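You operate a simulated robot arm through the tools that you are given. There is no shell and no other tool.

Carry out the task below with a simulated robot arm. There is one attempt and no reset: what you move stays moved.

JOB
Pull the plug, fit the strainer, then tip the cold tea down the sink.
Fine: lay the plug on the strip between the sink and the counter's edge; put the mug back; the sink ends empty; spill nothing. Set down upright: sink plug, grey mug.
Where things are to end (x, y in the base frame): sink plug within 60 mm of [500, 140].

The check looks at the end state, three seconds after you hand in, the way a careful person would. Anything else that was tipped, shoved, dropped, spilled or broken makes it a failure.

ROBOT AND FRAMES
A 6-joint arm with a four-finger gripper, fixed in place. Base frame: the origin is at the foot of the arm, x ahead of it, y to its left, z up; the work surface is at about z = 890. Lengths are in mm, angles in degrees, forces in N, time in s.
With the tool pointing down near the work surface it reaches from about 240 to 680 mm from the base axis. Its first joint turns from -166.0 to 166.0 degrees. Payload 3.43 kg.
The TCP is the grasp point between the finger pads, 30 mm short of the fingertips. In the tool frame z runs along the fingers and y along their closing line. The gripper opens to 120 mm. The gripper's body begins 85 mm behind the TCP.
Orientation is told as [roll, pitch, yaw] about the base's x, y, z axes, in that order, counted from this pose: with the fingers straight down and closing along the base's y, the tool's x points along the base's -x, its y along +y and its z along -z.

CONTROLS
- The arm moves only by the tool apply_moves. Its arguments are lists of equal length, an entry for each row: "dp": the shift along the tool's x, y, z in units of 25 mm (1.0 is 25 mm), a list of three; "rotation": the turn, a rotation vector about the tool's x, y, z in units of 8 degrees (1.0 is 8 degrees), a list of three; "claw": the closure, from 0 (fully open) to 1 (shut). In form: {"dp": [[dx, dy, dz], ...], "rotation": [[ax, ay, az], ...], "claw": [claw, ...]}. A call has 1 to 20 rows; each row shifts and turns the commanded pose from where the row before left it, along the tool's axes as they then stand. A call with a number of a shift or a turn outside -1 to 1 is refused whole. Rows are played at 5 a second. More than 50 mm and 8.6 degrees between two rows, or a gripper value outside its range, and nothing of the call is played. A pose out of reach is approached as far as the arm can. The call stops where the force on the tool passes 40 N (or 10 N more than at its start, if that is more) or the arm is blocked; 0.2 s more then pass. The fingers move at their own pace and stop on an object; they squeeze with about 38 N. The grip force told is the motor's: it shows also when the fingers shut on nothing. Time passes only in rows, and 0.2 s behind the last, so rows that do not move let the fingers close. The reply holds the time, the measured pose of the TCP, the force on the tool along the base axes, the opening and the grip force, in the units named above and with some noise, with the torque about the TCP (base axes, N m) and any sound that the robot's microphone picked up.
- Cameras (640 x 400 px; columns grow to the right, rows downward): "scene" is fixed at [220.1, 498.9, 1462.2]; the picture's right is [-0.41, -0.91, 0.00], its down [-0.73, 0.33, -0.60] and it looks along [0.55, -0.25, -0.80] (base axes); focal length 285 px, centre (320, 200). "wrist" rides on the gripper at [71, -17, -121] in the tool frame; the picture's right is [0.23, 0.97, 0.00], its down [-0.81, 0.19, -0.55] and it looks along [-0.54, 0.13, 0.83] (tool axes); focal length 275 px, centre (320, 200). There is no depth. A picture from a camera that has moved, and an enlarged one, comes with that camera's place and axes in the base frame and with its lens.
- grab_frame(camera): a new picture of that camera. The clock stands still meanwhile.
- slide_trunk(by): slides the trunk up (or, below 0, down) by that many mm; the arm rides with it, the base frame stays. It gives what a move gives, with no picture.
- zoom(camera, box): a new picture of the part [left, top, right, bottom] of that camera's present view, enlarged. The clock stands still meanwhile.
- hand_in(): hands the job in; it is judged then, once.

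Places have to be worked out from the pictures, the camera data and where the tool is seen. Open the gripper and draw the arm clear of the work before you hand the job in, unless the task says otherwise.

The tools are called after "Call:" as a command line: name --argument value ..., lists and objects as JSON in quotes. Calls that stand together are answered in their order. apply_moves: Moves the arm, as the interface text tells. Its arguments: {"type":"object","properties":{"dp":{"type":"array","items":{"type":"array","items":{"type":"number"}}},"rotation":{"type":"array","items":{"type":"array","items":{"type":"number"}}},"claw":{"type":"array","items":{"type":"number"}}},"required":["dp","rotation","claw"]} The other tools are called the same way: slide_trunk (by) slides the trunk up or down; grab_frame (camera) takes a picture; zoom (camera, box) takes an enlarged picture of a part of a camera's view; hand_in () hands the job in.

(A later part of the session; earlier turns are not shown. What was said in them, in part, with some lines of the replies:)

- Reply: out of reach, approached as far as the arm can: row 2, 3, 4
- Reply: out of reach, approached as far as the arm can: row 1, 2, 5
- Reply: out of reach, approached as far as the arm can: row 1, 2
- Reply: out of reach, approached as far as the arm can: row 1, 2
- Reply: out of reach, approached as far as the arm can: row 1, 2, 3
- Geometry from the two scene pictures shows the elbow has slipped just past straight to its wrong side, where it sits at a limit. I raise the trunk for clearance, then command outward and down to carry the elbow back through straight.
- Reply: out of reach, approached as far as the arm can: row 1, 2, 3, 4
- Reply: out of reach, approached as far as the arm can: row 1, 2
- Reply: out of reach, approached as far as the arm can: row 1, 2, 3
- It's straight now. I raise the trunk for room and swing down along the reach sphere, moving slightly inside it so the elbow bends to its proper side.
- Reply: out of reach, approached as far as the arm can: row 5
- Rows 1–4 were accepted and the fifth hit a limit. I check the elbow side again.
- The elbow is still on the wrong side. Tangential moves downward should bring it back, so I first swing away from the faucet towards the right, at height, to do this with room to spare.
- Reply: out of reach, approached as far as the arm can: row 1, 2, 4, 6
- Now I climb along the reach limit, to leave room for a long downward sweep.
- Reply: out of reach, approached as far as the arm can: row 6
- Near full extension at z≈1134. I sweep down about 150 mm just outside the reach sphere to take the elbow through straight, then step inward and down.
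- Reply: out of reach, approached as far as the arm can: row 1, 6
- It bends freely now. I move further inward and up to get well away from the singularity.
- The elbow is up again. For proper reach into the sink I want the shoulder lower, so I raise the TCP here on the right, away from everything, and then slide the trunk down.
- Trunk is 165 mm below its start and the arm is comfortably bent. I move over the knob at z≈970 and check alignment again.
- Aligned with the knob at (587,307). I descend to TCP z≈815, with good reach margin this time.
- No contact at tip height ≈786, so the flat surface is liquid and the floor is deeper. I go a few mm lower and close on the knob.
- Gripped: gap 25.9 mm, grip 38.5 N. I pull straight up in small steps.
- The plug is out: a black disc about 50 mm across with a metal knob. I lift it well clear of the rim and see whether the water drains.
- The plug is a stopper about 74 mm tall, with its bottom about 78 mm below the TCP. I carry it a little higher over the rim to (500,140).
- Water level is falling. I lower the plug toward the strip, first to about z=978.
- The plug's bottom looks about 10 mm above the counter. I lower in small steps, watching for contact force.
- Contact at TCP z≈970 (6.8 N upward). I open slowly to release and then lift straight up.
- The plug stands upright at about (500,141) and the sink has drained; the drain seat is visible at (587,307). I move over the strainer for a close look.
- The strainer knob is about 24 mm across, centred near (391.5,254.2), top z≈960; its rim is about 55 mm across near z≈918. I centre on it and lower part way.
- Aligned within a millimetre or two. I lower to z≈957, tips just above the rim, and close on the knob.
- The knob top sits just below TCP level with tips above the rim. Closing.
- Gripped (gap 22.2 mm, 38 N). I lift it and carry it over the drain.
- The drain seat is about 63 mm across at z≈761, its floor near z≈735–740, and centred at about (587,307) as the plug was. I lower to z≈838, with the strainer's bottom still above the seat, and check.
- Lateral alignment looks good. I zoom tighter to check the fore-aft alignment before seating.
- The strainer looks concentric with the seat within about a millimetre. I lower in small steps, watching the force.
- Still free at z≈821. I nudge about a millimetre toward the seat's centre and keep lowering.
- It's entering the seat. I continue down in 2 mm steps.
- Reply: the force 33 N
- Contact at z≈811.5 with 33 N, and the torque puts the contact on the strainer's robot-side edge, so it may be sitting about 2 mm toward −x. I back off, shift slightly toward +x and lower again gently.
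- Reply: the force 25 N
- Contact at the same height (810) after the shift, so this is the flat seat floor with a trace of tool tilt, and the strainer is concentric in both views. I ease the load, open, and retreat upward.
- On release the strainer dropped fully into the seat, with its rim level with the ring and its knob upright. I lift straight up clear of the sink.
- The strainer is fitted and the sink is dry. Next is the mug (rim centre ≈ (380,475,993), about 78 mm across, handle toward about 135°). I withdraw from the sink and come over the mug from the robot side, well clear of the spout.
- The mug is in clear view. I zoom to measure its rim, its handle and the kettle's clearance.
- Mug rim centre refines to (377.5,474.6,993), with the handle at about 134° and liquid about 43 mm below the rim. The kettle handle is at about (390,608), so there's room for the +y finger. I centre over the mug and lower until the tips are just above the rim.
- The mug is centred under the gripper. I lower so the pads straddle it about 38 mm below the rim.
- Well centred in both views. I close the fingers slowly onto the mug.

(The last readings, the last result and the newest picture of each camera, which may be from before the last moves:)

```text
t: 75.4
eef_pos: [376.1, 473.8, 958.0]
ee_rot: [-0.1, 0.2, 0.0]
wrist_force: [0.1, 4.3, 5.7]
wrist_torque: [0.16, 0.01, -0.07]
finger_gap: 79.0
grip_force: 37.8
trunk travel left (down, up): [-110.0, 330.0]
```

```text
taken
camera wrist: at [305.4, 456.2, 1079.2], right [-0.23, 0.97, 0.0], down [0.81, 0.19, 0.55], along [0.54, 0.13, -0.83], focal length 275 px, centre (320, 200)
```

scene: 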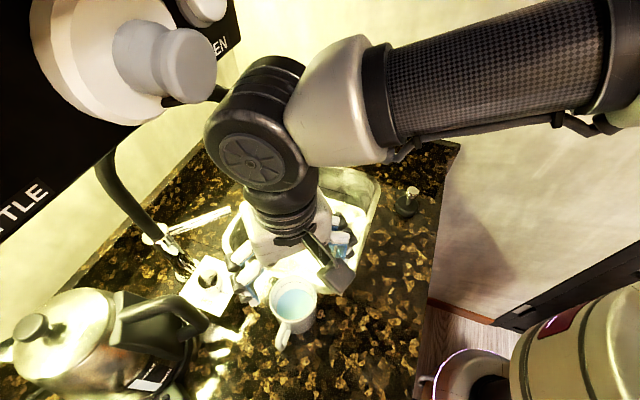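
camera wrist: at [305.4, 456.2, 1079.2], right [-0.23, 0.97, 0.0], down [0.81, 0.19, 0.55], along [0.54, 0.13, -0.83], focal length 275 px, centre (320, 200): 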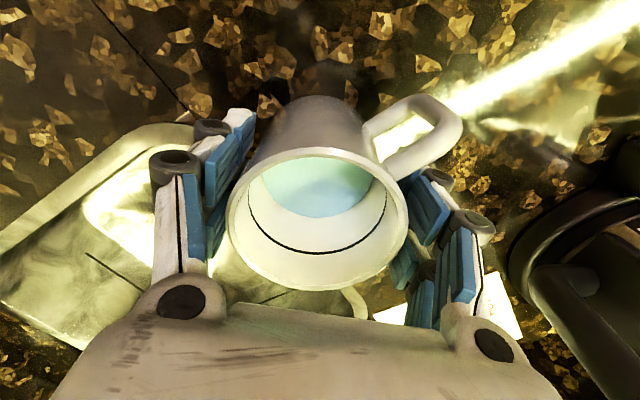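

Mug gripped (gap 79 mm, 37.8 N). I lift it gently and keep it level.

Call:
apply_moves --dp '[[0, 0, -0.1], [0, 0, -0.2], [0, 0, -0.3], [0, 0, -0.4], [0, 0, -0.4], [0, 0, -0.4], [0, 0, -0.4], [0, 0, -0.4], [0, 0, -0.4], [0, 0, -0.4], [0, 0, -0.4], [0, 0, -0.3], [0, 0, -0.2], [0, 0, -0.1], [0, 0, 0]]' --rotation '[[0, 0, 0], [0, 0, 0], [0, 0, 0], [0, 0, 0], [0, 0, 0], [0, 0, 0], [0, 0, 0], [0, 0, 0], [0, 0, 0], [0, 0, 0], [0, 0, 0], [0, 0, 0], [0, 0, 0], [0, 0, 0], [0, 0, 0]]' --claw '[1.0, 1.0, 1.0, 1.0, 1.0, 1.0, 1.0, 1.0, 1.0, 1.0, 1.0, 1.0, 1.0, 1.0, 1.0]'

Call:
grab_frame --camera "wrist"

Call:
grab_frame --camera "scene"

```text
t: 78.6
eef_pos: [377.5, 474.4, 1067.0]
ee_rot: [-0.1, 0.2, 0.1]
wrist_force: [-0.2, 0.5, -4.8]
wrist_torque: [-0.01, 0.0, 0.02]
finger_gap: 78.7
grip_force: 38.1
trunk travel left (down, up): [-110.0, 330.0]
```

```text
taken
camera wrist: at [306.5, 456.8, 1188.8], right [-0.23, 0.97, 0.0], down [0.81, 0.19, 0.55], along [0.53, 0.13, -0.84], focal length 275 px, centre (320, 200)
```

wrist: 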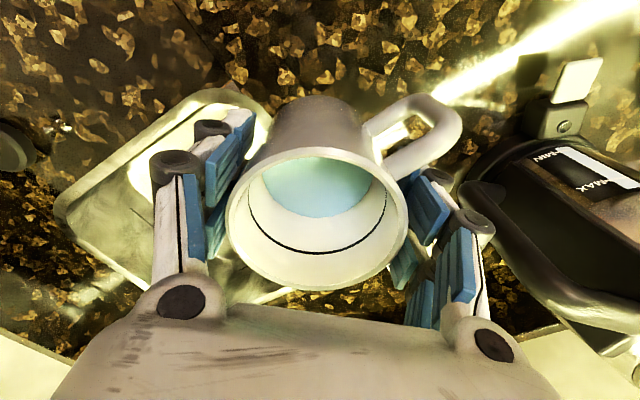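

```text
taken
```

scene: 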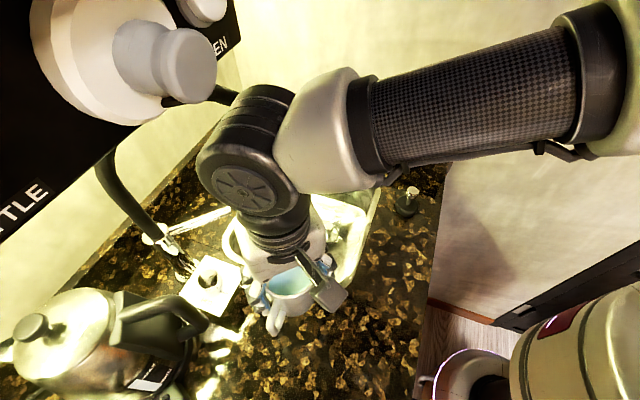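

The mug is held securely, weighing about 4.8 N. I carry it level and slowly toward −y first, staying far from the spout.

Call:
apply_moves --dp '[[-0.05, -0.2, 0], [-0.1, -0.4, 0], [-0.13, -0.55, 0], [-0.13, -0.55, 0], [-0.13, -0.55, 0], [-0.13, -0.55, 0], [-0.13, -0.55, 0], [-0.13, -0.55, 0], [-0.13, -0.55, 0], [-0.13, -0.55, 0], [-0.13, -0.55, 0], [-0.13, -0.55, 0], [-0.12, -0.5, 0], [-0.1, -0.35, 0], [-0.05, -0.2, 0], [0, 0, 0]]' --rotation '[[0, 0, 0], [0, 0, 0], [0, 0, 0], [0, 0, 0], [0, 0, 0], [0, 0, 0], [0, 0, 0], [0, 0, 0], [0, 0, 0], [0, 0, 0], [0, 0, 0], [0, 0, 0], [0, 0, 0], [0, 0, 0], [0, 0, 0], [0, 0, 0]]' --claw '[1.0, 1.0, 1.0, 1.0, 1.0, 1.0, 1.0, 1.0, 1.0, 1.0, 1.0, 1.0, 1.0, 1.0, 1.0, 1.0]'

Call:
apply_moves --dp '[[-0.2, 0, 0], [-0.4, 0, -0.05], [-0.55, 0, -0.05], [-0.55, 0, -0.05], [-0.55, 0, -0.05], [-0.55, 0, -0.05], [-0.55, 0, -0.05], [-0.55, 0, -0.05], [-0.55, 0, -0.05], [-0.55, 0, -0.05], [-0.55, 0, -0.05], [-0.5, 0, -0.05], [-0.35, 0, 0], [-0.2, 0, 0], [0, 0, 0]]' --rotation '[[0, 0, 0], [0, 0, 0], [0, 0, 0], [0, 0, 0], [0, 0, 0], [0, 0, 0], [0, 0, 0], [0, 0, 0], [0, 0, 0], [0, 0, 0], [0, 0, 0], [0, 0, 0], [0, 0, 0], [0, 0, 0], [0, 0, 0]]' --claw '[1.0, 1.0, 1.0, 1.0, 1.0, 1.0, 1.0, 1.0, 1.0, 1.0, 1.0, 1.0, 1.0, 1.0, 1.0]'

Call:
grab_frame --camera "scene"

Call:
grab_frame --camera "wrist"

```text
t: 82.0
eef_pos: [420.0, 294.0, 1068.3]
ee_rot: [-0.1, 0.2, 0.1]
wrist_force: [-0.2, 0.7, -4.1]
wrist_torque: [-0.02, 0.0, 0.03]
finger_gap: 78.5
grip_force: 38.0
trunk travel left (down, up): [-110.0, 330.0]
```

```text
t: 85.2
eef_pos: [585.8, 295.7, 1080.7]
ee_rot: [-0.1, 0.2, 0.1]
wrist_force: [0.7, -0.7, -4.3]
wrist_torque: [0.0, -0.05, 0.0]
finger_gap: 78.7
grip_force: 38.6
trunk travel left (down, up): [-110.0, 330.0]
```

```text
taken
```

scene: 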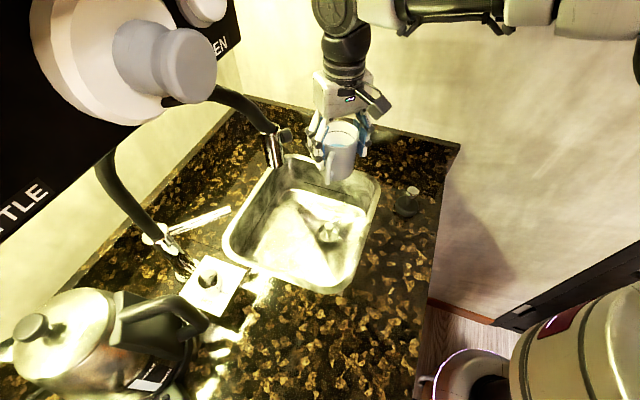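

```text
taken
camera wrist: at [515.6, 277.9, 1202.6], right [-0.23, 0.97, 0.0], down [0.81, 0.19, 0.55], along [0.53, 0.13, -0.84], focal length 275 px, centre (320, 200)
```

wrist: 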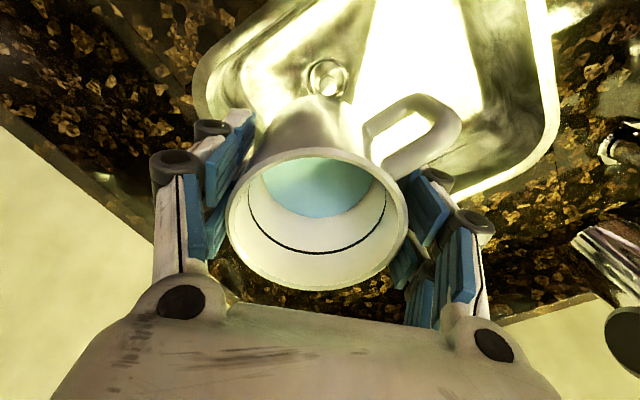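

The mug is over the sink and level. I start tipping with a small test tilt about the tool's y axis (lip toward the robot side) to confirm the direction.

Call:
apply_moves --dp '[[-0.1, 0, 0], [-0.2, 0, 0.01], [-0.2, 0, 0.02], [0, 0, 0]]' --rotation '[[0, -0.25, 0], [0, -0.5, 0], [0, -0.5, 0], [0, 0, 0]]' --claw '[1.0, 1.0, 1.0, 1.0]'

Call:
grab_frame --camera "scene"

```text
t: 86.2
eef_pos: [598.2, 295.1, 1080.8]
ee_rot: [-0.1, -9.8, 0.1]
wrist_force: [-0.3, 1.5, -4.0]
wrist_torque: [-0.01, 0.01, -0.02]
finger_gap: 78.7
grip_force: 38.1
trunk travel left (down, up): [-110.0, 330.0]
```

```text
taken
```

scene: 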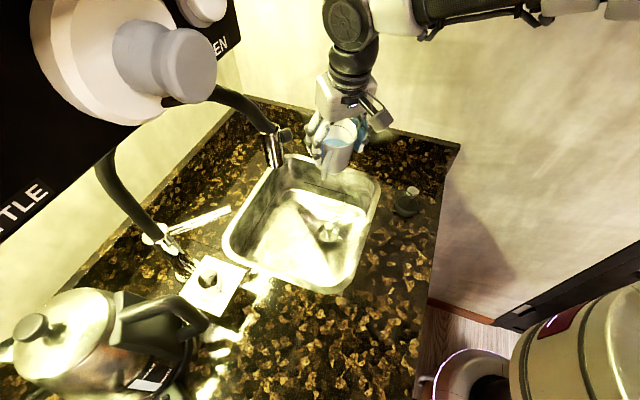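

Tilt direction is right, with the mouth leaning toward the robot. I continue to about 42°, short of where it should begin to pour, while shifting x so the lip stays over the drain.

Call:
apply_moves --dp '[[-0.197, 0, 0.035], [-0.194, 0, 0.048], [-0.19, 0, 0.062], [-0.185, 0, 0.075], [-0.18, 0, 0.088], [-0.173, 0, 0.1], [-0.166, 0, 0.112], [-0.158, 0, 0.123], [0, 0, 0]]' --rotation '[[0, -0.5, 0], [0, -0.5, 0], [0, -0.5, 0], [0, -0.5, 0], [0, -0.5, 0], [0, -0.5, 0], [0, -0.5, 0], [0, -0.4, 0], [0, 0, 0]]' --claw '[1.0, 1.0, 1.0, 1.0, 1.0, 1.0, 1.0, 1.0, 1.0]'

Call:
grab_frame --camera "scene"

Call:
grab_frame --camera "wrist"

```text
t: 88.2
eef_pos: [638.1, 295.3, 1080.4]
ee_rot: [0.0, -41.0, 0.0]
wrist_force: [-0.2, 0.4, -4.1]
wrist_torque: [0.0, 0.06, -0.01]
finger_gap: 78.4
grip_force: 38.3
trunk travel left (down, up): [-110.0, 330.0]
```

```text
taken
```

scene: 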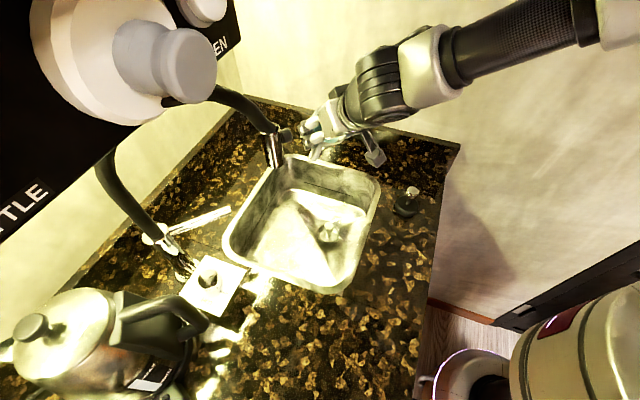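

```text
taken
camera wrist: at [506.1, 277.5, 1125.1], right [-0.17, 0.97, -0.15], down [0.25, 0.19, 0.95], along [0.95, 0.13, -0.28], focal length 275 px, centre (320, 200)
```

wrist: 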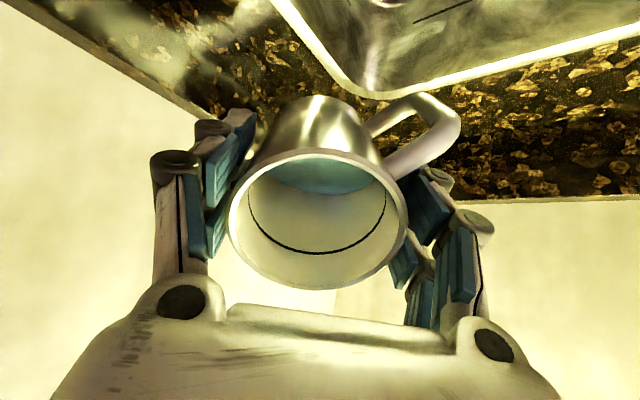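

At 41° with no spill; the lip is over about (584,295), well inside the sink. I pour slowly at 2° per row, through the onset.

Call:
apply_moves --dp '[[0, 0, 0], [0, 0, 0], [0, 0, 0], [0, 0, 0], [0, 0, 0], [0, 0, 0], [0, 0, 0], [0, 0, 0], [0, 0, 0], [0, 0, 0]]' --rotation '[[0, -0.25, 0], [0, -0.25, 0], [0, -0.25, 0], [0, -0.25, 0], [0, -0.25, 0], [0, -0.2, 0], [0, -0.2, 0], [0, -0.2, 0], [0, 0, 0], [0, 0, 0]]' --claw '[1.0, 1.0, 1.0, 1.0, 1.0, 1.0, 1.0, 1.0, 1.0, 1.0]'

Call:
grab_frame --camera "scene"

Call:
grab_frame --camera "wrist"

```text
t: 90.4
eef_pos: [637.1, 294.1, 1081.5]
ee_rot: [-0.2, -55.9, 0.2]
wrist_force: [-0.2, -0.9, -4.9]
wrist_torque: [-0.02, 0.1, 0.01]
finger_gap: 78.5
grip_force: 37.6
trunk travel left (down, up): [-110.0, 330.0]
```

```text
taken
```

scene: 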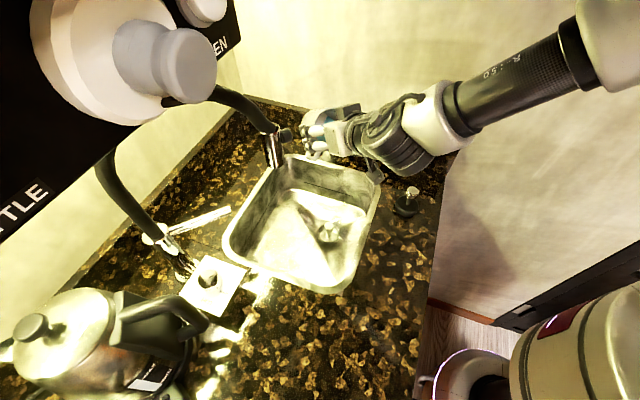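

```text
taken
camera wrist: at [498.2, 276.5, 1089.7], right [-0.13, 0.97, -0.19], down [0.0, 0.19, 0.98], along [0.99, 0.13, -0.02], focal length 275 px, centre (320, 200)
```

wrist: 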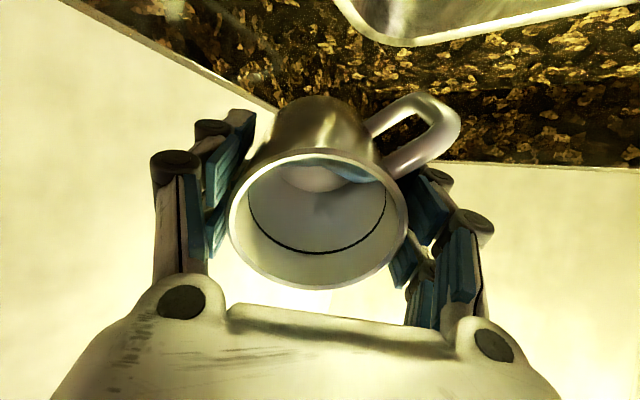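

Liquid is just at the lip at 56°. I continue slowly to 75°, pausing to let it run.

Call:
apply_moves --dp '[[0, 0, 0], [0, 0, 0], [0, 0, 0], [0, 0, 0], [0, 0, 0], [0, 0, 0], [0, 0, 0], [0, 0, 0], [0, 0, 0], [0, 0, 0], [0, 0, 0], [0, 0, 0], [0, 0, 0], [0, 0, 0]]' --rotation '[[0, -0.2, 0], [0, -0.2, 0], [0, -0.2, 0], [0, -0.2, 0], [0, -0.2, 0], [0, -0.2, 0], [0, -0.2, 0], [0, -0.2, 0], [0, -0.2, 0], [0, -0.2, 0], [0, -0.2, 0], [0, -0.2, 0], [0, 0, 0], [0, 0, 0]]' --claw '[1.0, 1.0, 1.0, 1.0, 1.0, 1.0, 1.0, 1.0, 1.0, 1.0, 1.0, 1.0, 1.0, 1.0]'

Call:
grab_frame --camera "scene"

Call:
grab_frame --camera "wrist"

```text
t: 93.4
eef_pos: [638.4, 295.3, 1079.8]
ee_rot: [-0.5, -75.0, 0.6]
wrist_force: [0.3, -0.4, -3.5]
wrist_torque: [-0.02, 0.14, 0.01]
finger_gap: 78.1
grip_force: 37.8
trunk travel left (down, up): [-110.0, 330.0]
```

```text
taken
```

scene: 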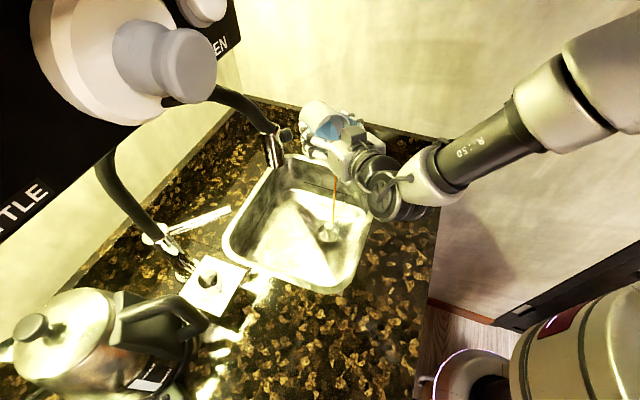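

```text
taken
camera wrist: at [503.3, 277.2, 1042.9], right [-0.06, 0.97, -0.22], down [-0.32, 0.19, 0.93], along [0.94, 0.13, 0.3], focal length 275 px, centre (320, 200)
```

wrist: 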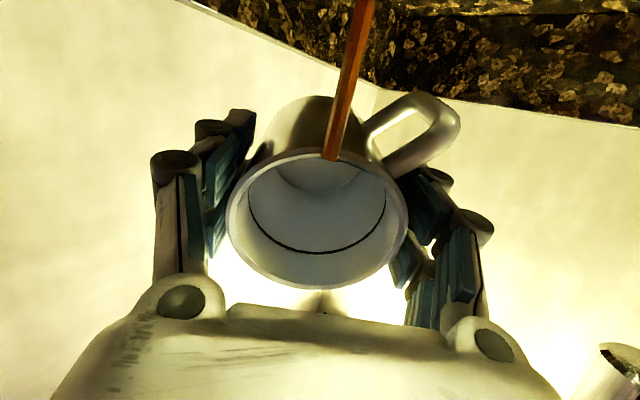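

A stream of tea is falling straight onto the strainer. I keep tipping slowly.

Call:
apply_moves --dp '[[0, 0, 0], [0, 0, 0], [0, 0, 0], [0, 0, 0], [0, 0, 0], [0, 0, 0], [0, 0, 0], [0, 0, 0], [0, 0, 0], [0, 0, 0], [0, 0, 0], [0, 0, 0], [0, 0, 0], [0, 0, 0], [0, 0, 0], [0, 0, 0], [0, 0, 0]]' --rotation '[[0, 0, 0], [0, 0, 0], [0, 0, 0], [0, 0, 0], [0, -0.2, 0], [0, -0.2, 0], [0, -0.2, 0], [0, -0.2, 0], [0, -0.2, 0], [0, -0.2, 0], [0, -0.2, 0], [0, -0.2, 0], [0, -0.2, 0], [0, -0.2, 0], [0, 0, 0], [0, 0, 0], [0, 0, 0]]' --claw '[1.0, 1.0, 1.0, 1.0, 1.0, 1.0, 1.0, 1.0, 1.0, 1.0, 1.0, 1.0, 1.0, 1.0, 1.0, 1.0, 1.0]'

Call:
grab_frame --camera "scene"

Call:
grab_frame --camera "wrist"

```text
t: 97.0
eef_pos: [636.2, 295.2, 1081.7]
ee_rot: [-172.6, -89.0, 172.6]
wrist_force: [0.7, -0.2, -2.4]
wrist_torque: [0.01, 0.09, -0.02]
finger_gap: 78.4
grip_force: 37.9
trunk travel left (down, up): [-110.0, 330.0]
```

```text
taken
```

scene: 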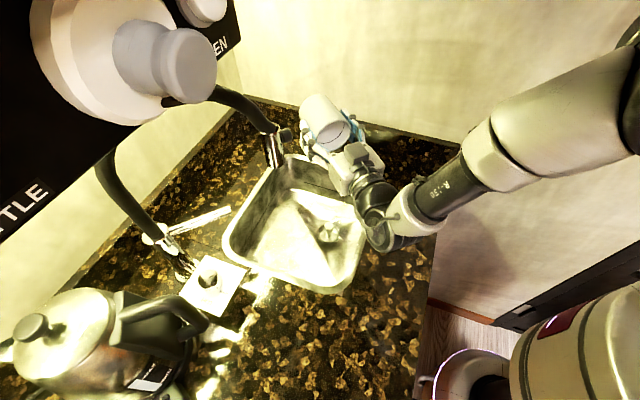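

```text
taken
camera wrist: at [518.9, 276.8, 1008.2], right [0.0, 0.97, -0.23], down [-0.57, 0.19, 0.8], along [0.82, 0.13, 0.55], focal length 275 px, centre (320, 200)
```

wrist: 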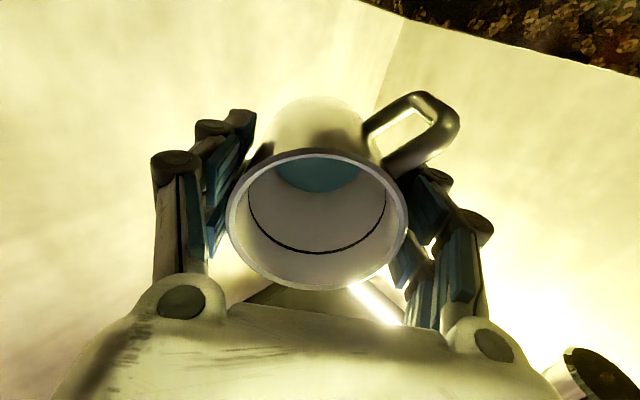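

The stream has ended at about 91° and the load is down to about 2.4 N. I zoom to see whether anything remains inside.

Call:
zoom --camera "wrist" --box '[220, 130, 420, 300]'

Call:
zoom --camera "scene" --box '[220, 140, 400, 300]'

```text
2.35 times, centred on (320, 215) of wrist
camera zoom: at [518.9, 276.8, 1008.2], right [0.0, 0.97, -0.23], down [-0.57, 0.19, 0.8], along [0.82, 0.13, 0.55], focal length 648 px, centre (320, 165)
```

zoom: 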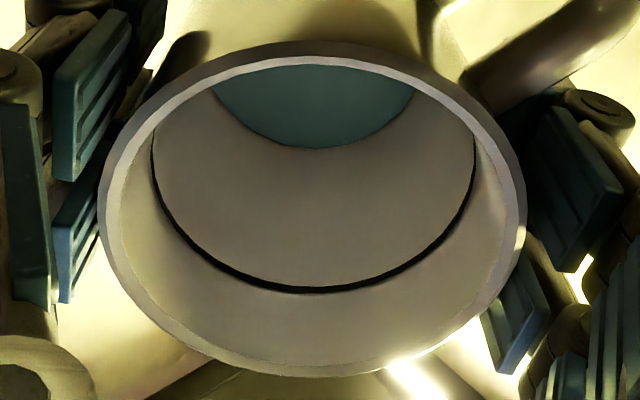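

```text
2.50 times, centred on (310, 220) of scene
camera zoom: at [220.1, 498.9, 1462.2], right [-0.41, -0.91, 0.0], down [-0.73, 0.33, -0.6], along [0.55, -0.25, -0.8], focal length 712 px, centre (345, 150)
```

zoom: 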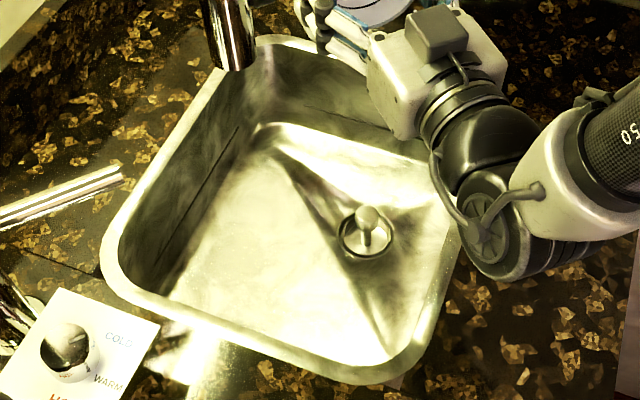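

There may be a residue at the base of the mug, so I tip further to about 113° and let it drain.

Call:
apply_moves --dp '[[0, 0, 0], [0, 0, 0], [0, 0, 0], [0, 0, 0], [0, 0, 0], [0, 0, 0], [0, 0, 0], [0, 0, 0], [0, 0, 0], [0, 0, 0], [0, 0, 0], [0, 0, 0], [0, 0, 0], [0, 0, 0], [0, 0, 0]]' --rotation '[[0, -0.25, 0], [0, -0.25, 0], [0, -0.25, 0], [0, -0.25, 0], [0, -0.25, 0], [0, -0.25, 0], [0, -0.25, 0], [0, -0.25, 0], [0, -0.25, 0], [0, -0.25, 0], [0, -0.25, 0], [0, 0, 0], [0, 0, 0], [0, 0, 0], [0, 0, 0]]' --claw '[1.0, 1.0, 1.0, 1.0, 1.0, 1.0, 1.0, 1.0, 1.0, 1.0, 1.0, 1.0, 1.0, 1.0, 1.0]'

Call:
grab_frame --camera "scene"

Call:
zoom --camera "wrist" --box '[220, 130, 420, 300]'

```text
t: 100.2
eef_pos: [637.4, 294.9, 1079.0]
ee_rot: [-179.7, -67.0, 179.7]
wrist_force: [0.5, -0.2, -2.2]
wrist_torque: [-0.06, 0.09, 0.02]
finger_gap: 77.9
grip_force: 37.9
trunk travel left (down, up): [-110.0, 330.0]
```

```text
taken
```

scene: 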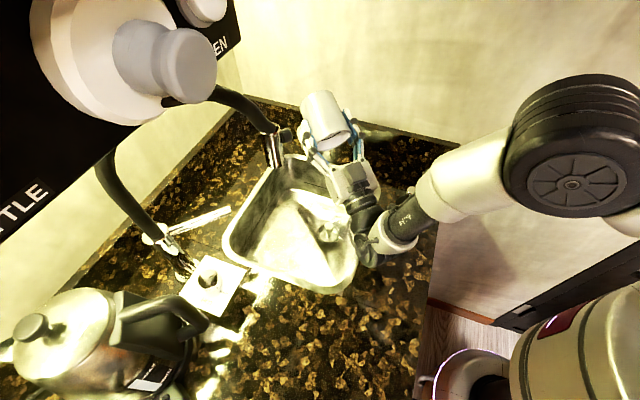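

```text
2.35 times, centred on (320, 215) of wrist
camera zoom: at [555.3, 276.6, 968.1], right [0.09, 0.97, -0.21], down [-0.83, 0.19, 0.53], along [0.56, 0.13, 0.82], focal length 648 px, centre (320, 165)
```

zoom: 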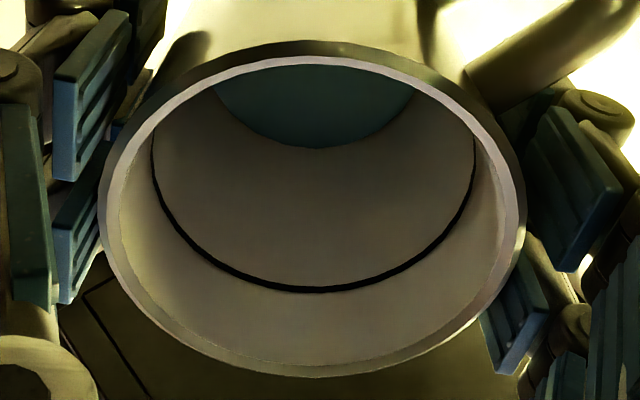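

The weight has dropped by about 2.1 N, which matches about 210 ml of tea poured out. I wait a couple of seconds at this tilt to see whether the patch at the base changes.

Call:
apply_moves --dp '[[0, 0, 0], [0, 0, 0], [0, 0, 0], [0, 0, 0], [0, 0, 0], [0, 0, 0], [0, 0, 0], [0, 0, 0], [0, 0, 0], [0, 0, 0], [0, 0, 0], [0, 0, 0]]' --rotation '[[0, 0, 0], [0, 0, 0], [0, 0, 0], [0, 0, 0], [0, 0, 0], [0, 0, 0], [0, 0, 0], [0, 0, 0], [0, 0, 0], [0, 0, 0], [0, 0, 0], [0, 0, 0]]' --claw '[1.0, 1.0, 1.0, 1.0, 1.0, 1.0, 1.0, 1.0, 1.0, 1.0, 1.0, 1.0]'

Call:
zoom --camera "wrist" --box '[220, 130, 420, 300]'

Call:
zoom --camera "scene" --box '[220, 80, 400, 300]'

```text
t: 102.8
eef_pos: [637.6, 294.7, 1080.6]
ee_rot: [-179.7, -67.1, 179.7]
wrist_force: [0.4, -0.4, -3.2]
wrist_torque: [-0.03, 0.11, 0.01]
finger_gap: 77.9
grip_force: 38.1
trunk travel left (down, up): [-110.0, 330.0]
```

```text
2.35 times, centred on (320, 215) of wrist
camera zoom: at [555.3, 276.7, 968.1], right [0.09, 0.97, -0.21], down [-0.83, 0.19, 0.53], along [0.56, 0.13, 0.82], focal length 648 px, centre (320, 165)
```

zoom: 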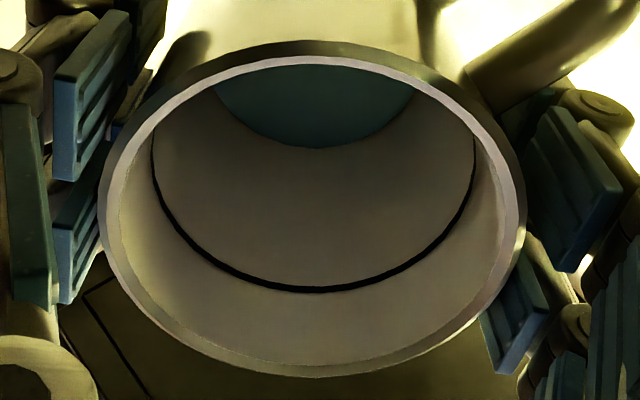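

```text
1.82 times, centred on (310, 190) of scene
camera zoom: at [220.1, 498.9, 1462.2], right [-0.41, -0.91, 0.0], down [-0.73, 0.33, -0.6], along [0.55, -0.25, -0.8], focal length 518 px, centre (338, 218)
```

zoom: 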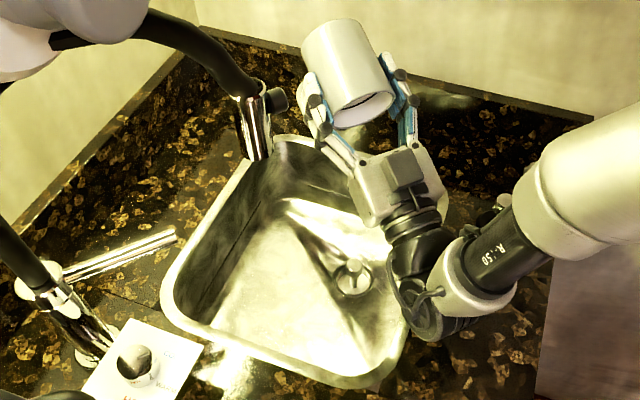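

Nothing more runs out and the sink is clean, so the mug is drained; I'll check its floor again once upright. I rotate back the same way over the sink.

Call:
apply_moves --dp '[[0, 0, 0], [0, 0, 0], [0, 0, 0], [0, 0, 0], [0, 0, 0], [0, 0, 0], [0, 0, 0], [0, 0, 0], [0, 0, 0], [0, 0, 0], [0, 0, 0], [0, 0, 0], [0, 0, 0]]' --rotation '[[0, 0.5, 0], [0, 0.75, 0], [0, 0.75, 0], [0, 0.75, 0], [0, 0.75, 0], [0, 0.75, 0], [0, 0.75, 0], [0, 0.75, 0], [0, 0.75, 0], [0, 0.75, 0], [0, 0.75, 0], [0, 0.75, 0], [0, 0, 0]]' --claw '[1.0, 1.0, 1.0, 1.0, 1.0, 1.0, 1.0, 1.0, 1.0, 1.0, 1.0, 1.0, 1.0]'

Call:
zoom --camera "wrist" --box '[220, 130, 420, 300]'

```text
t: 105.6
eef_pos: [637.5, 295.2, 1080.4]
ee_rot: [-0.1, -43.0, 0.1]
wrist_force: [-0.2, -0.2, -2.0]
wrist_torque: [0.02, 0.04, 0.01]
finger_gap: 77.6
grip_force: 37.9
trunk travel left (down, up): [-110.0, 330.0]
```

```text
2.35 times, centred on (320, 215) of wrist
camera zoom: at [504.4, 277.5, 1120.7], right [-0.17, 0.97, -0.16], down [0.22, 0.19, 0.96], along [0.96, 0.13, -0.24], focal length 648 px, centre (320, 165)
```

zoom: 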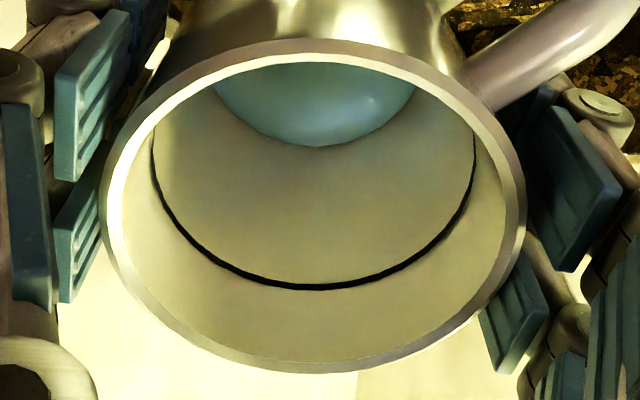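

The patch stays fixed to the mug at every tilt, unlike a liquid surface, so it's the mug's glazed floor and the mug is empty. I bring it fully upright.

Call:
apply_moves --dp '[[0.151, 0, -0.131], [0.16, 0, -0.12], [0.168, 0, -0.109], [0.175, 0, -0.097], [0.181, 0, -0.0845], [0.187, 0, -0.0717], [0.191, 0, -0.0585], [0.195, 0, -0.045], [0.1975, 0, -0.031], [0.199, 0, -0.0174], [0, 0, 0]]' --rotation '[[0, 0.5, 0], [0, 0.5, 0], [0, 0.5, 0], [0, 0.5, 0], [0, 0.5, 0], [0, 0.5, 0], [0, 0.6, 0], [0, 0.6, 0], [0, 0.6, 0], [0, 0.6, 0], [0, 0, 0]]' --claw '[1.0, 1.0, 1.0, 1.0, 1.0, 1.0, 1.0, 1.0, 1.0, 1.0, 1.0]'

Call:
grab_frame --camera "scene"

Call:
grab_frame --camera "wrist"

```text
t: 108.0
eef_pos: [587.3, 294.2, 1079.8]
ee_rot: [-0.1, 0.3, -0.1]
wrist_force: [0.0, 0.2, -2.7]
wrist_torque: [0.0, 0.01, -0.02]
finger_gap: 77.5
grip_force: 37.5
trunk travel left (down, up): [-110.0, 330.0]
```

```text
taken
```

scene: 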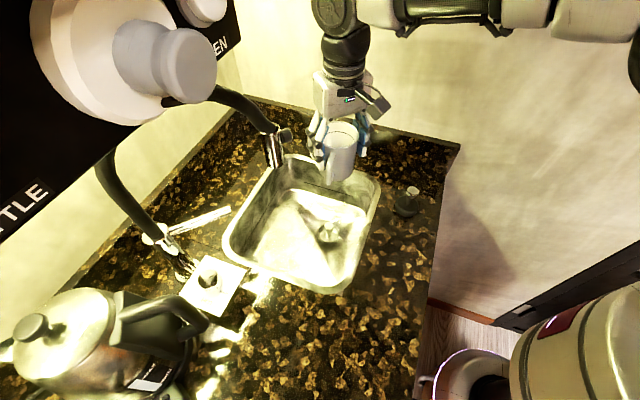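

```text
taken
camera wrist: at [517.6, 277.2, 1200.7], right [-0.23, 0.97, 0.0], down [0.81, 0.19, 0.55], along [0.53, 0.13, -0.84], focal length 275 px, centre (320, 200)
```

wrist: 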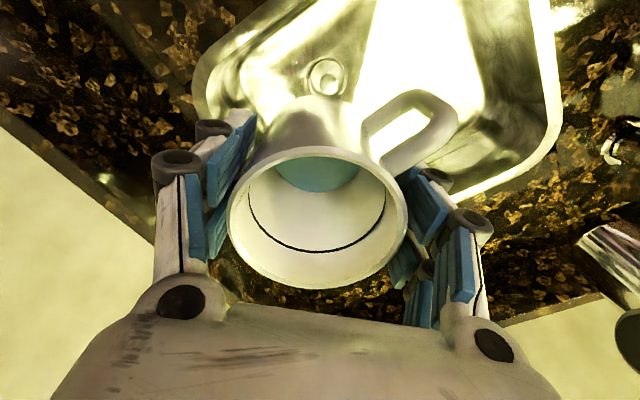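

The mug is upright. I zoom into its floor to make sure only a bare floor is visible.

Call:
zoom --camera "wrist" --box '[260, 135, 380, 215]'

Call:
zoom --camera "scene" --box '[290, 90, 390, 190]'

Call:
zoom --camera "scene" --box '[220, 150, 400, 300]'

```text
5.00 times, centred on (320, 175) of wrist
camera zoom: at [517.6, 277.2, 1200.7], right [-0.23, 0.97, 0.0], down [0.81, 0.19, 0.55], along [0.53, 0.13, -0.84], focal length 1376 px, centre (320, 325)
```

zoom: 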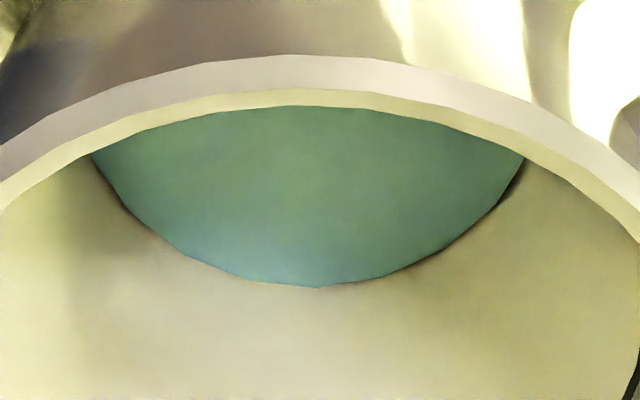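

```text
4.00 times, centred on (340, 140) of scene
camera zoom: at [220.1, 498.9, 1462.2], right [-0.41, -0.91, 0.0], down [-0.73, 0.33, -0.6], along [0.55, -0.25, -0.8], focal length 1140 px, centre (240, 440)
```

zoom: 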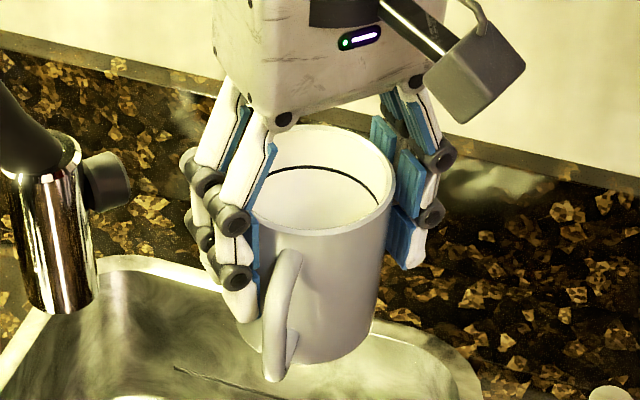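

```text
2.67 times, centred on (310, 225) of scene
camera zoom: at [220.1, 498.9, 1462.2], right [-0.41, -0.91, 0.0], down [-0.73, 0.33, -0.6], along [0.55, -0.25, -0.8], focal length 760 px, centre (347, 133)
```

zoom: 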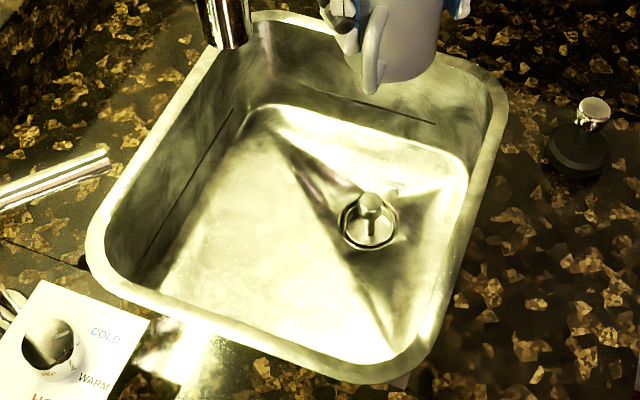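

The mug floor shows no pool, the sink is bare steel around the strainer, and the load reading fits an empty mug. I carry the mug back along the same route.

Call:
apply_moves --dp '[[0.4, 0, 0], [0.8, 0, 0], [0.8, 0, 0], [0.8, 0, 0], [0.8, 0, 0], [0.8, 0, 0], [0.8, 0, 0], [0.8, 0, 0], [0.5, 0, 0], [0.2, 0, 0], [0, 0, 0]]' --rotation '[[0, 0, 0], [0, 0, 0], [0, 0, 0], [0, 0, 0], [0, 0, 0], [0, 0, 0], [0, 0, 0], [0, 0, 0], [0, 0, 0], [0, 0, 0], [0, 0, 0]]' --claw '[1.0, 1.0, 1.0, 1.0, 1.0, 1.0, 1.0, 1.0, 1.0, 1.0, 1.0]'

Call:
apply_moves --dp '[[0.09, 0.4, 0], [0.18, 0.8, 0], [0.18, 0.8, 0], [0.18, 0.8, 0], [0.18, 0.8, 0], [0.18, 0.8, 0], [0.18, 0.8, 0], [0.18, 0.8, 0], [0.18, 0.8, 0], [0.1, 0.4, 0], [0, 0, 0]]' --rotation '[[0, 0, 0], [0, 0, 0], [0, 0, 0], [0, 0, 0], [0, 0, 0], [0, 0, 0], [0, 0, 0], [0, 0, 0], [0, 0, 0], [0, 0, 0], [0, 0, 0]]' --claw '[1.0, 1.0, 1.0, 1.0, 1.0, 1.0, 1.0, 1.0, 1.0, 1.0, 1.0]'

Call:
grab_frame --camera "scene"

```text
t: 110.4
eef_pos: [419.7, 295.4, 1080.4]
ee_rot: [-0.1, 0.2, 0.1]
wrist_force: [-0.9, -0.1, -2.5]
wrist_torque: [-0.01, -0.02, 0.0]
finger_gap: 77.7
grip_force: 38.4
trunk travel left (down, up): [-110.0, 330.0]
```

```text
t: 112.8
eef_pos: [378.6, 475.4, 1079.5]
ee_rot: [-0.2, 0.2, 0.0]
wrist_force: [-0.3, -0.5, -2.5]
wrist_torque: [0.01, -0.01, -0.02]
finger_gap: 77.2
grip_force: 38.0
trunk travel left (down, up): [-110.0, 330.0]
```

```text
taken
```

scene: 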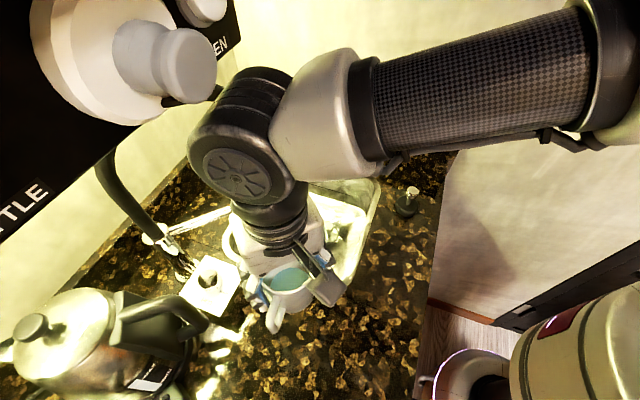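

I'm over the mug's original spot. I zoom to see inside the mug from the scene camera before setting it down.

Call:
zoom --camera "scene" --box '[240, 240, 340, 340]'

Call:
grab_frame --camera "wrist"

```text
4.00 times, centred on (290, 290) of scene
camera zoom: at [220.1, 498.9, 1462.2], right [-0.41, -0.91, 0.0], down [-0.73, 0.33, -0.6], along [0.55, -0.25, -0.8], focal length 1140 px, centre (440, -160)
```

zoom: 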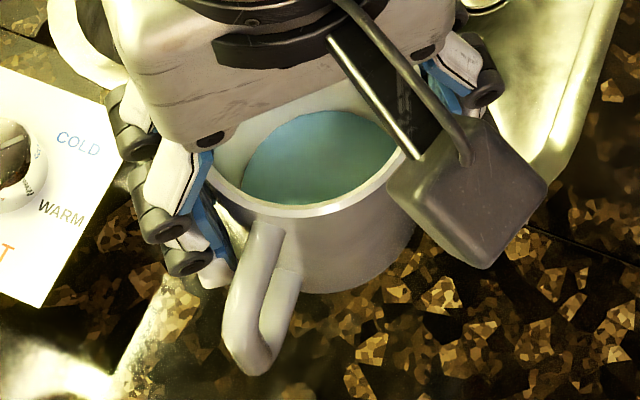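

```text
taken
camera wrist: at [308.7, 457.9, 1201.1], right [-0.23, 0.97, 0.0], down [0.81, 0.19, 0.55], along [0.53, 0.13, -0.84], focal length 275 px, centre (320, 200)
```

wrist: 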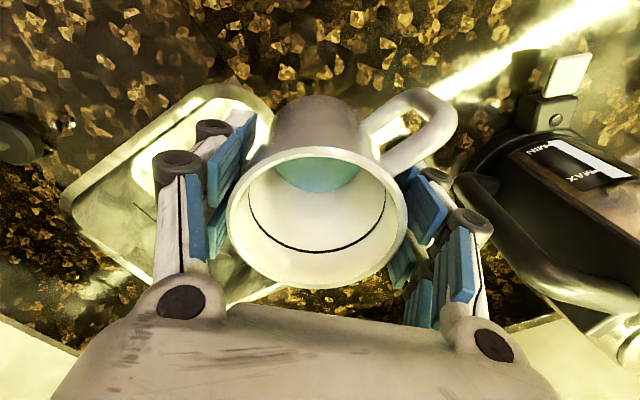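

By geometry the patch stayed identical at 91°, 113°, 43° and upright, and no more ran out between 91° and 113°, so it's the mug's floor. I take another pose reading and lower part way.

Call:
apply_moves --dp '[[0, 0, 0.5], [0, 0, 0.8], [0, 0, 0.8], [0, 0, 0.8], [0, 0, 0.7], [0, 0, 0.4], [0, 0, 0]]' --rotation '[[0, 0, 0], [0, 0, 0], [0, 0, 0], [0, 0, 0], [0, 0, 0], [0, 0, 0], [0, 0, 0]]' --claw '[1.0, 1.0, 1.0, 1.0, 1.0, 1.0, 1.0]'

Call:
apply_moves --dp '[[0, 0, 0]]' --rotation '[[0, 0, 0]]' --claw '[1.0]'

Call:
apply_moves --dp '[[0, 0, 0]]' --rotation '[[0, 0, 0]]' --claw '[1.0]'

```text
t: 114.4
eef_pos: [378.8, 474.9, 980.0]
ee_rot: [-0.1, 0.2, 0.0]
wrist_force: [-0.1, 0.1, -3.7]
wrist_torque: [0.0, 0.02, -0.01]
finger_gap: 77.2
grip_force: 37.4
trunk travel left (down, up): [-110.0, 330.0]
```

```text
t: 114.8
eef_pos: [379.2, 475.4, 980.5]
ee_rot: [-0.1, 0.2, -0.1]
wrist_force: [-0.1, -0.5, -3.3]
wrist_torque: [-0.04, 0.0, 0.02]
finger_gap: 77.3
grip_force: 38.1
trunk travel left (down, up): [-110.0, 330.0]
```

```text
t: 115.2
eef_pos: [380.3, 474.9, 980.3]
ee_rot: [-0.2, 0.3, 0.0]
wrist_force: [-0.3, 0.6, -3.3]
wrist_torque: [0.0, 0.0, 0.0]
finger_gap: 77.6
grip_force: 38.0
trunk travel left (down, up): [-110.0, 330.0]
```

The mug is about 20 mm above the counter. I trim x by about 3 mm to match the original spot and lower to near contact.

Call:
apply_moves --dp '[[0.13, -0.02, 0.2], [0, 0, 0.3], [0, 0, 0.1], [0, 0, 0]]' --rotation '[[0, 0, 0], [0, 0, 0], [0, 0, 0], [0, 0, 0]]' --claw '[1.0, 1.0, 1.0, 1.0]'

Call:
zoom --camera "scene" --box '[230, 240, 350, 360]'

```text
t: 116.2
eef_pos: [374.9, 476.1, 965.1]
ee_rot: [-0.1, 0.2, 0.0]
wrist_force: [0.2, 0.4, -3.4]
wrist_torque: [-0.01, 0.03, -0.02]
finger_gap: 77.3
grip_force: 37.7
trunk travel left (down, up): [-110.0, 330.0]
```

```text
3.33 times, centred on (290, 300) of scene
camera zoom: at [220.1, 498.9, 1462.2], right [-0.41, -0.91, 0.0], down [-0.73, 0.33, -0.6], along [0.55, -0.25, -0.8], focal length 950 px, centre (420, -133)
```

zoom: 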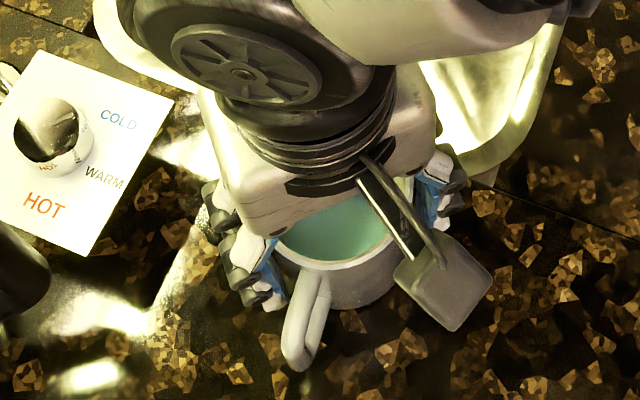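

Now small steps until the counter takes the weight.

Call:
apply_moves --dp '[[0, 0, 0.08], [0, 0, 0.06], [0, 0, 0]]' --rotation '[[0, 0, 0], [0, 0, 0], [0, 0, 0]]' --claw '[1.0, 1.0, 1.0]'

Call:
apply_moves --dp '[[0, 0, 0.06], [0, 0, 0.04], [0, 0, 0]]' --rotation '[[0, 0, 0], [0, 0, 0], [0, 0, 0]]' --claw '[1.0, 1.0, 1.0]'

```text
t: 117.0
eef_pos: [374.9, 473.3, 961.8]
ee_rot: [-0.1, 0.3, -0.1]
wrist_force: [0.0, -0.3, -2.7]
wrist_torque: [0.01, 0.01, -0.06]
finger_gap: 76.9
grip_force: 37.5
trunk travel left (down, up): [-110.0, 330.0]
```

```text
t: 117.8
eef_pos: [374.7, 474.5, 959.0]
ee_rot: [0.0, 0.1, 0.1]
wrist_force: [-0.4, -0.5, 2.6]
wrist_torque: [0.14, 0.04, 0.0]
finger_gap: 77.4
grip_force: 38.1
trunk travel left (down, up): [-110.0, 330.0]
```

The counter is carrying the mug at z≈959. I open the fingers gently.

Call:
apply_moves --dp '[[0, 0, 0], [0, 0, 0], [0, 0, 0], [0, 0, 0], [0, 0, 0], [0, 0, 0], [0, 0, 0]]' --rotation '[[0, 0, 0], [0, 0, 0], [0, 0, 0], [0, 0, 0], [0, 0, 0], [0, 0, 0], [0, 0, 0]]' --claw '[0.34, 0.32, 0.28, 0.2, 0.1, 0, 0]'

Call:
grab_frame --camera "wrist"

```text
t: 119.4
eef_pos: [374.5, 473.1, 958.5]
ee_rot: [-0.1, 0.2, -0.1]
wrist_force: [0.9, -0.9, 0.2]
wrist_torque: [0.03, -0.02, 0.0]
finger_gap: 119.8
grip_force: 0.2
trunk travel left (down, up): [-110.0, 330.0]
```

```text
taken
camera wrist: at [304.6, 456.2, 1079.9], right [-0.23, 0.97, 0.0], down [0.81, 0.19, 0.55], along [0.53, 0.13, -0.84], focal length 275 px, centre (320, 200)
```

wrist: 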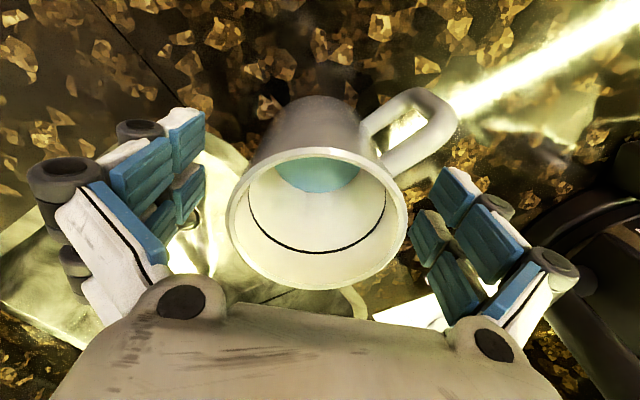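

Mug stands upright and the fingers are clear. I lift straight up and check the mug in place.

Call:
apply_moves --dp '[[0, 0, -0.4], [0, 0, -0.8], [0, 0, -1], [0, 0, -1], [0, 0, -1], [0, 0, -1], [0, 0, -0.5], [0, 0, 0]]' --rotation '[[0, 0, 0], [0, 0, 0], [0, 0, 0], [0, 0, 0], [0, 0, 0], [0, 0, 0], [0, 0, 0], [0, 0, 0]]' --claw '[0, 0, 0, 0, 0, 0, 0, 0]'

Call:
zoom --camera "wrist" --box '[270, 40, 430, 180]'

Call:
grab_frame --camera "scene"

```text
t: 121.2
eef_pos: [374.6, 474.4, 1100.1]
ee_rot: [-0.2, 0.2, 0.1]
wrist_force: [-0.3, -0.4, 0.5]
wrist_torque: [0.0, 0.02, 0.01]
finger_gap: 120.1
grip_force: 0.1
trunk travel left (down, up): [-110.0, 330.0]
```

```text
2.86 times, centred on (350, 110) of wrist
camera zoom: at [304.7, 457.2, 1221.9], right [-0.23, 0.97, 0.0], down [0.81, 0.19, 0.55], along [0.53, 0.13, -0.84], focal length 786 px, centre (234, 457)
```

zoom: 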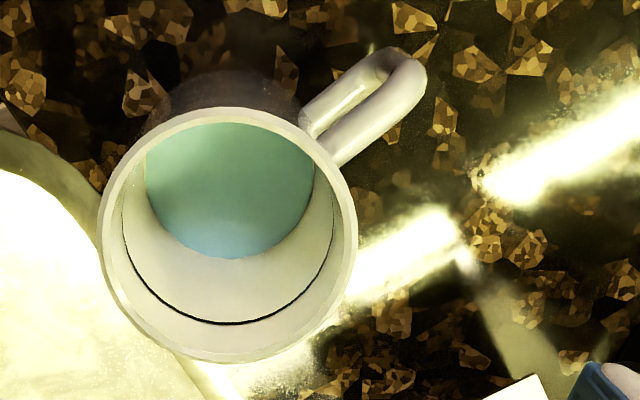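

```text
taken
```

scene: 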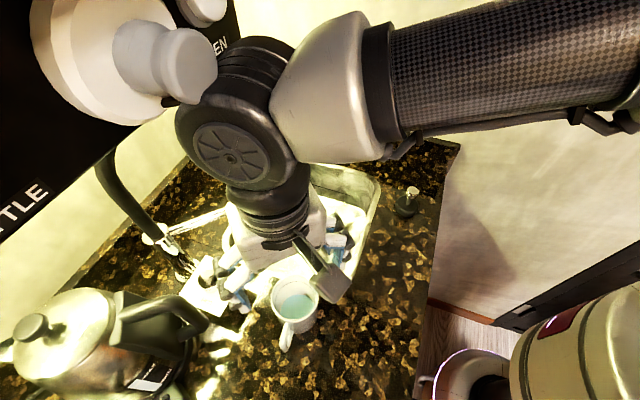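

The mug is back within about 2 mm of where it stood, upright. I draw the arm away to the side at this height, then up to its starting area.

Call:
apply_moves --dp '[[0, -0.5, 0], [0, -0.9, 0], [0, -0.9, 0], [0, -0.9, 0], [0, -0.9, 0], [0, -0.9, 0], [0, -0.9, 0], [0, -0.9, 0], [0, -0.4, 0], [0, 0, -0.8], [0, 0, -0.9], [0, 0, -0.9], [0, 0, -0.9], [0, 0, -0.5], [0, 0, 0]]' --rotation '[[0, 0, 0], [0, 0, 0], [0, 0, 0], [0, 0, 0], [0, 0, 0], [0, 0, 0], [0, 0, 0], [0, 0, 0], [0, 0, 0], [0, 0, 0], [0, 0, 0], [0, 0, 0], [0, 0, 0], [0, 0, 0], [0, 0, 0]]' --claw '[0, 0, 0, 0, 0, 0, 0, 0, 0, 0, 0, 0, 0, 0, 0]'

Call:
grab_frame --camera "scene"

Call:
grab_frame --camera "wrist"

Call:
zoom --camera "scene" --box '[210, 150, 440, 300]'

Call:
zoom --camera "scene" --box '[230, 250, 350, 370]'

```text
t: 124.4
eef_pos: [378.6, 295.3, 1201.8]
ee_rot: [-0.1, 0.3, 0.0]
wrist_force: [0.0, 0.4, -0.8]
wrist_torque: [0.0, -0.03, 0.03]
finger_gap: 119.9
grip_force: 0.1
trunk travel left (down, up): [-110.0, 330.0]
```

```text
taken
```

scene: 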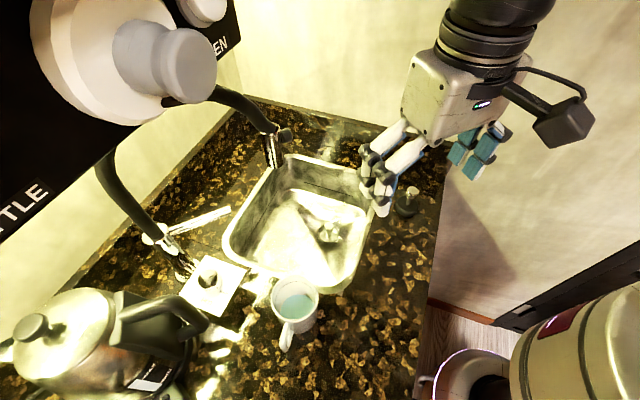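

```text
taken
camera wrist: at [307.4, 276.8, 1322.8], right [-0.23, 0.97, 0.0], down [0.81, 0.19, 0.55], along [0.53, 0.13, -0.84], focal length 275 px, centre (320, 200)
```

wrist: 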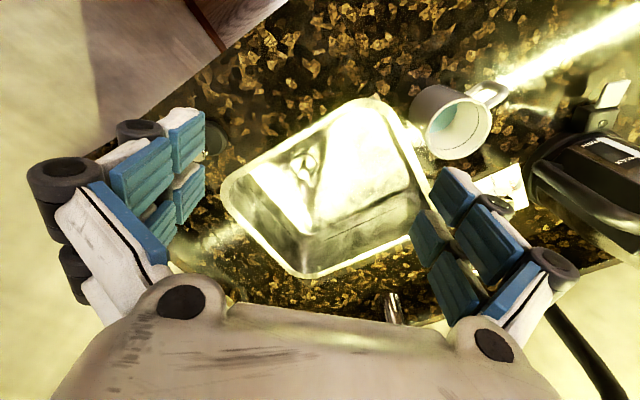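

```text
2.67 times, centred on (325, 225) of scene
camera zoom: at [220.1, 498.9, 1462.2], right [-0.41, -0.91, 0.0], down [-0.73, 0.33, -0.6], along [0.55, -0.25, -0.8], focal length 760 px, centre (307, 133)
```

zoom: 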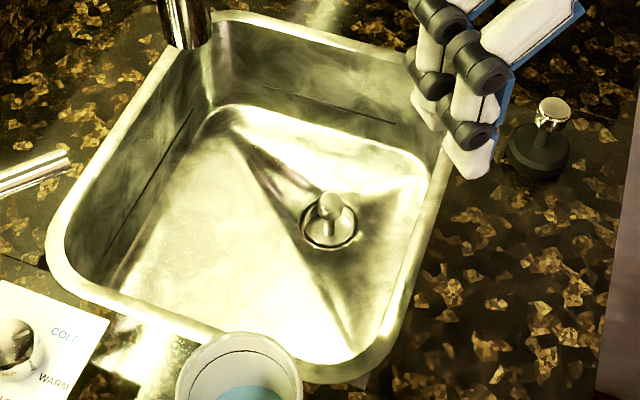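

```text
3.33 times, centred on (290, 310) of scene
camera zoom: at [220.1, 498.9, 1462.2], right [-0.41, -0.91, 0.0], down [-0.73, 0.33, -0.6], along [0.55, -0.25, -0.8], focal length 950 px, centre (420, -167)
```

zoom: 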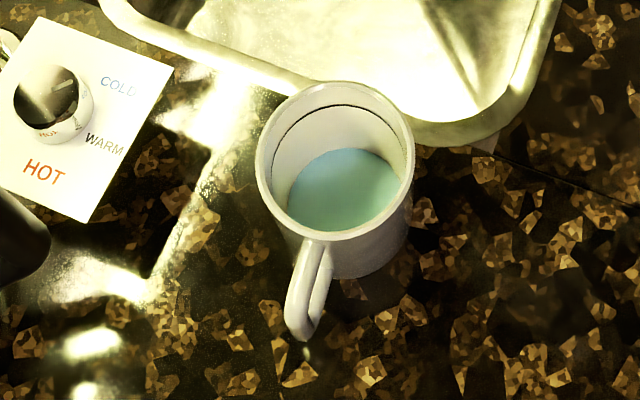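

All done as far as the views show:
- The plug stands upright at about (500,141).
- The strainer is seated in the drain.
- The sink is dry.
- The mug is upright and emptied, back in its place.
- I see no spill on the counter.

The gripper is open and clear, so I hand in.

Call:
hand_in

```text
The job is handed in.
```

I pulled the plug, fitted the strainer, poured the tea into the sink and put the mug back, then handed the job in. I haven't seen the check's result.

- **Sink plug:** it stands upright on the strip at about (500, 141), well within 60 mm of the target.
- **Strainer:** it dropped fully into the drain when I released it, with its rim level with the drain ring and its knob up.
- **Sink:** the water drained after the plug came out, and the last views show bare steel with no tea left in it.
- **Grey mug:** it is upright, within about 2 mm of where it started, with the handle turned roughly 5° from before.
- **Tea:** the one view taken mid-pour shows the stream falling onto the strainer, and I saw no spill on the counter.

**Not certain:** a teal patch is still visible at the bottom of the mug. I took it for the mug's floor, or at most a thin film, because it did not move at any tilt and no stream was visible at 91° or 113°. The weight readings fit an empty mug but were too noisy to prove it.

While reaching for the plug, the arm locked near full stretch. I freed it by moving it clear and lowering the trunk, and it touched nothing. The trunk is still 165 mm below its starting height. The gripper is open, about 300 mm above the counter.
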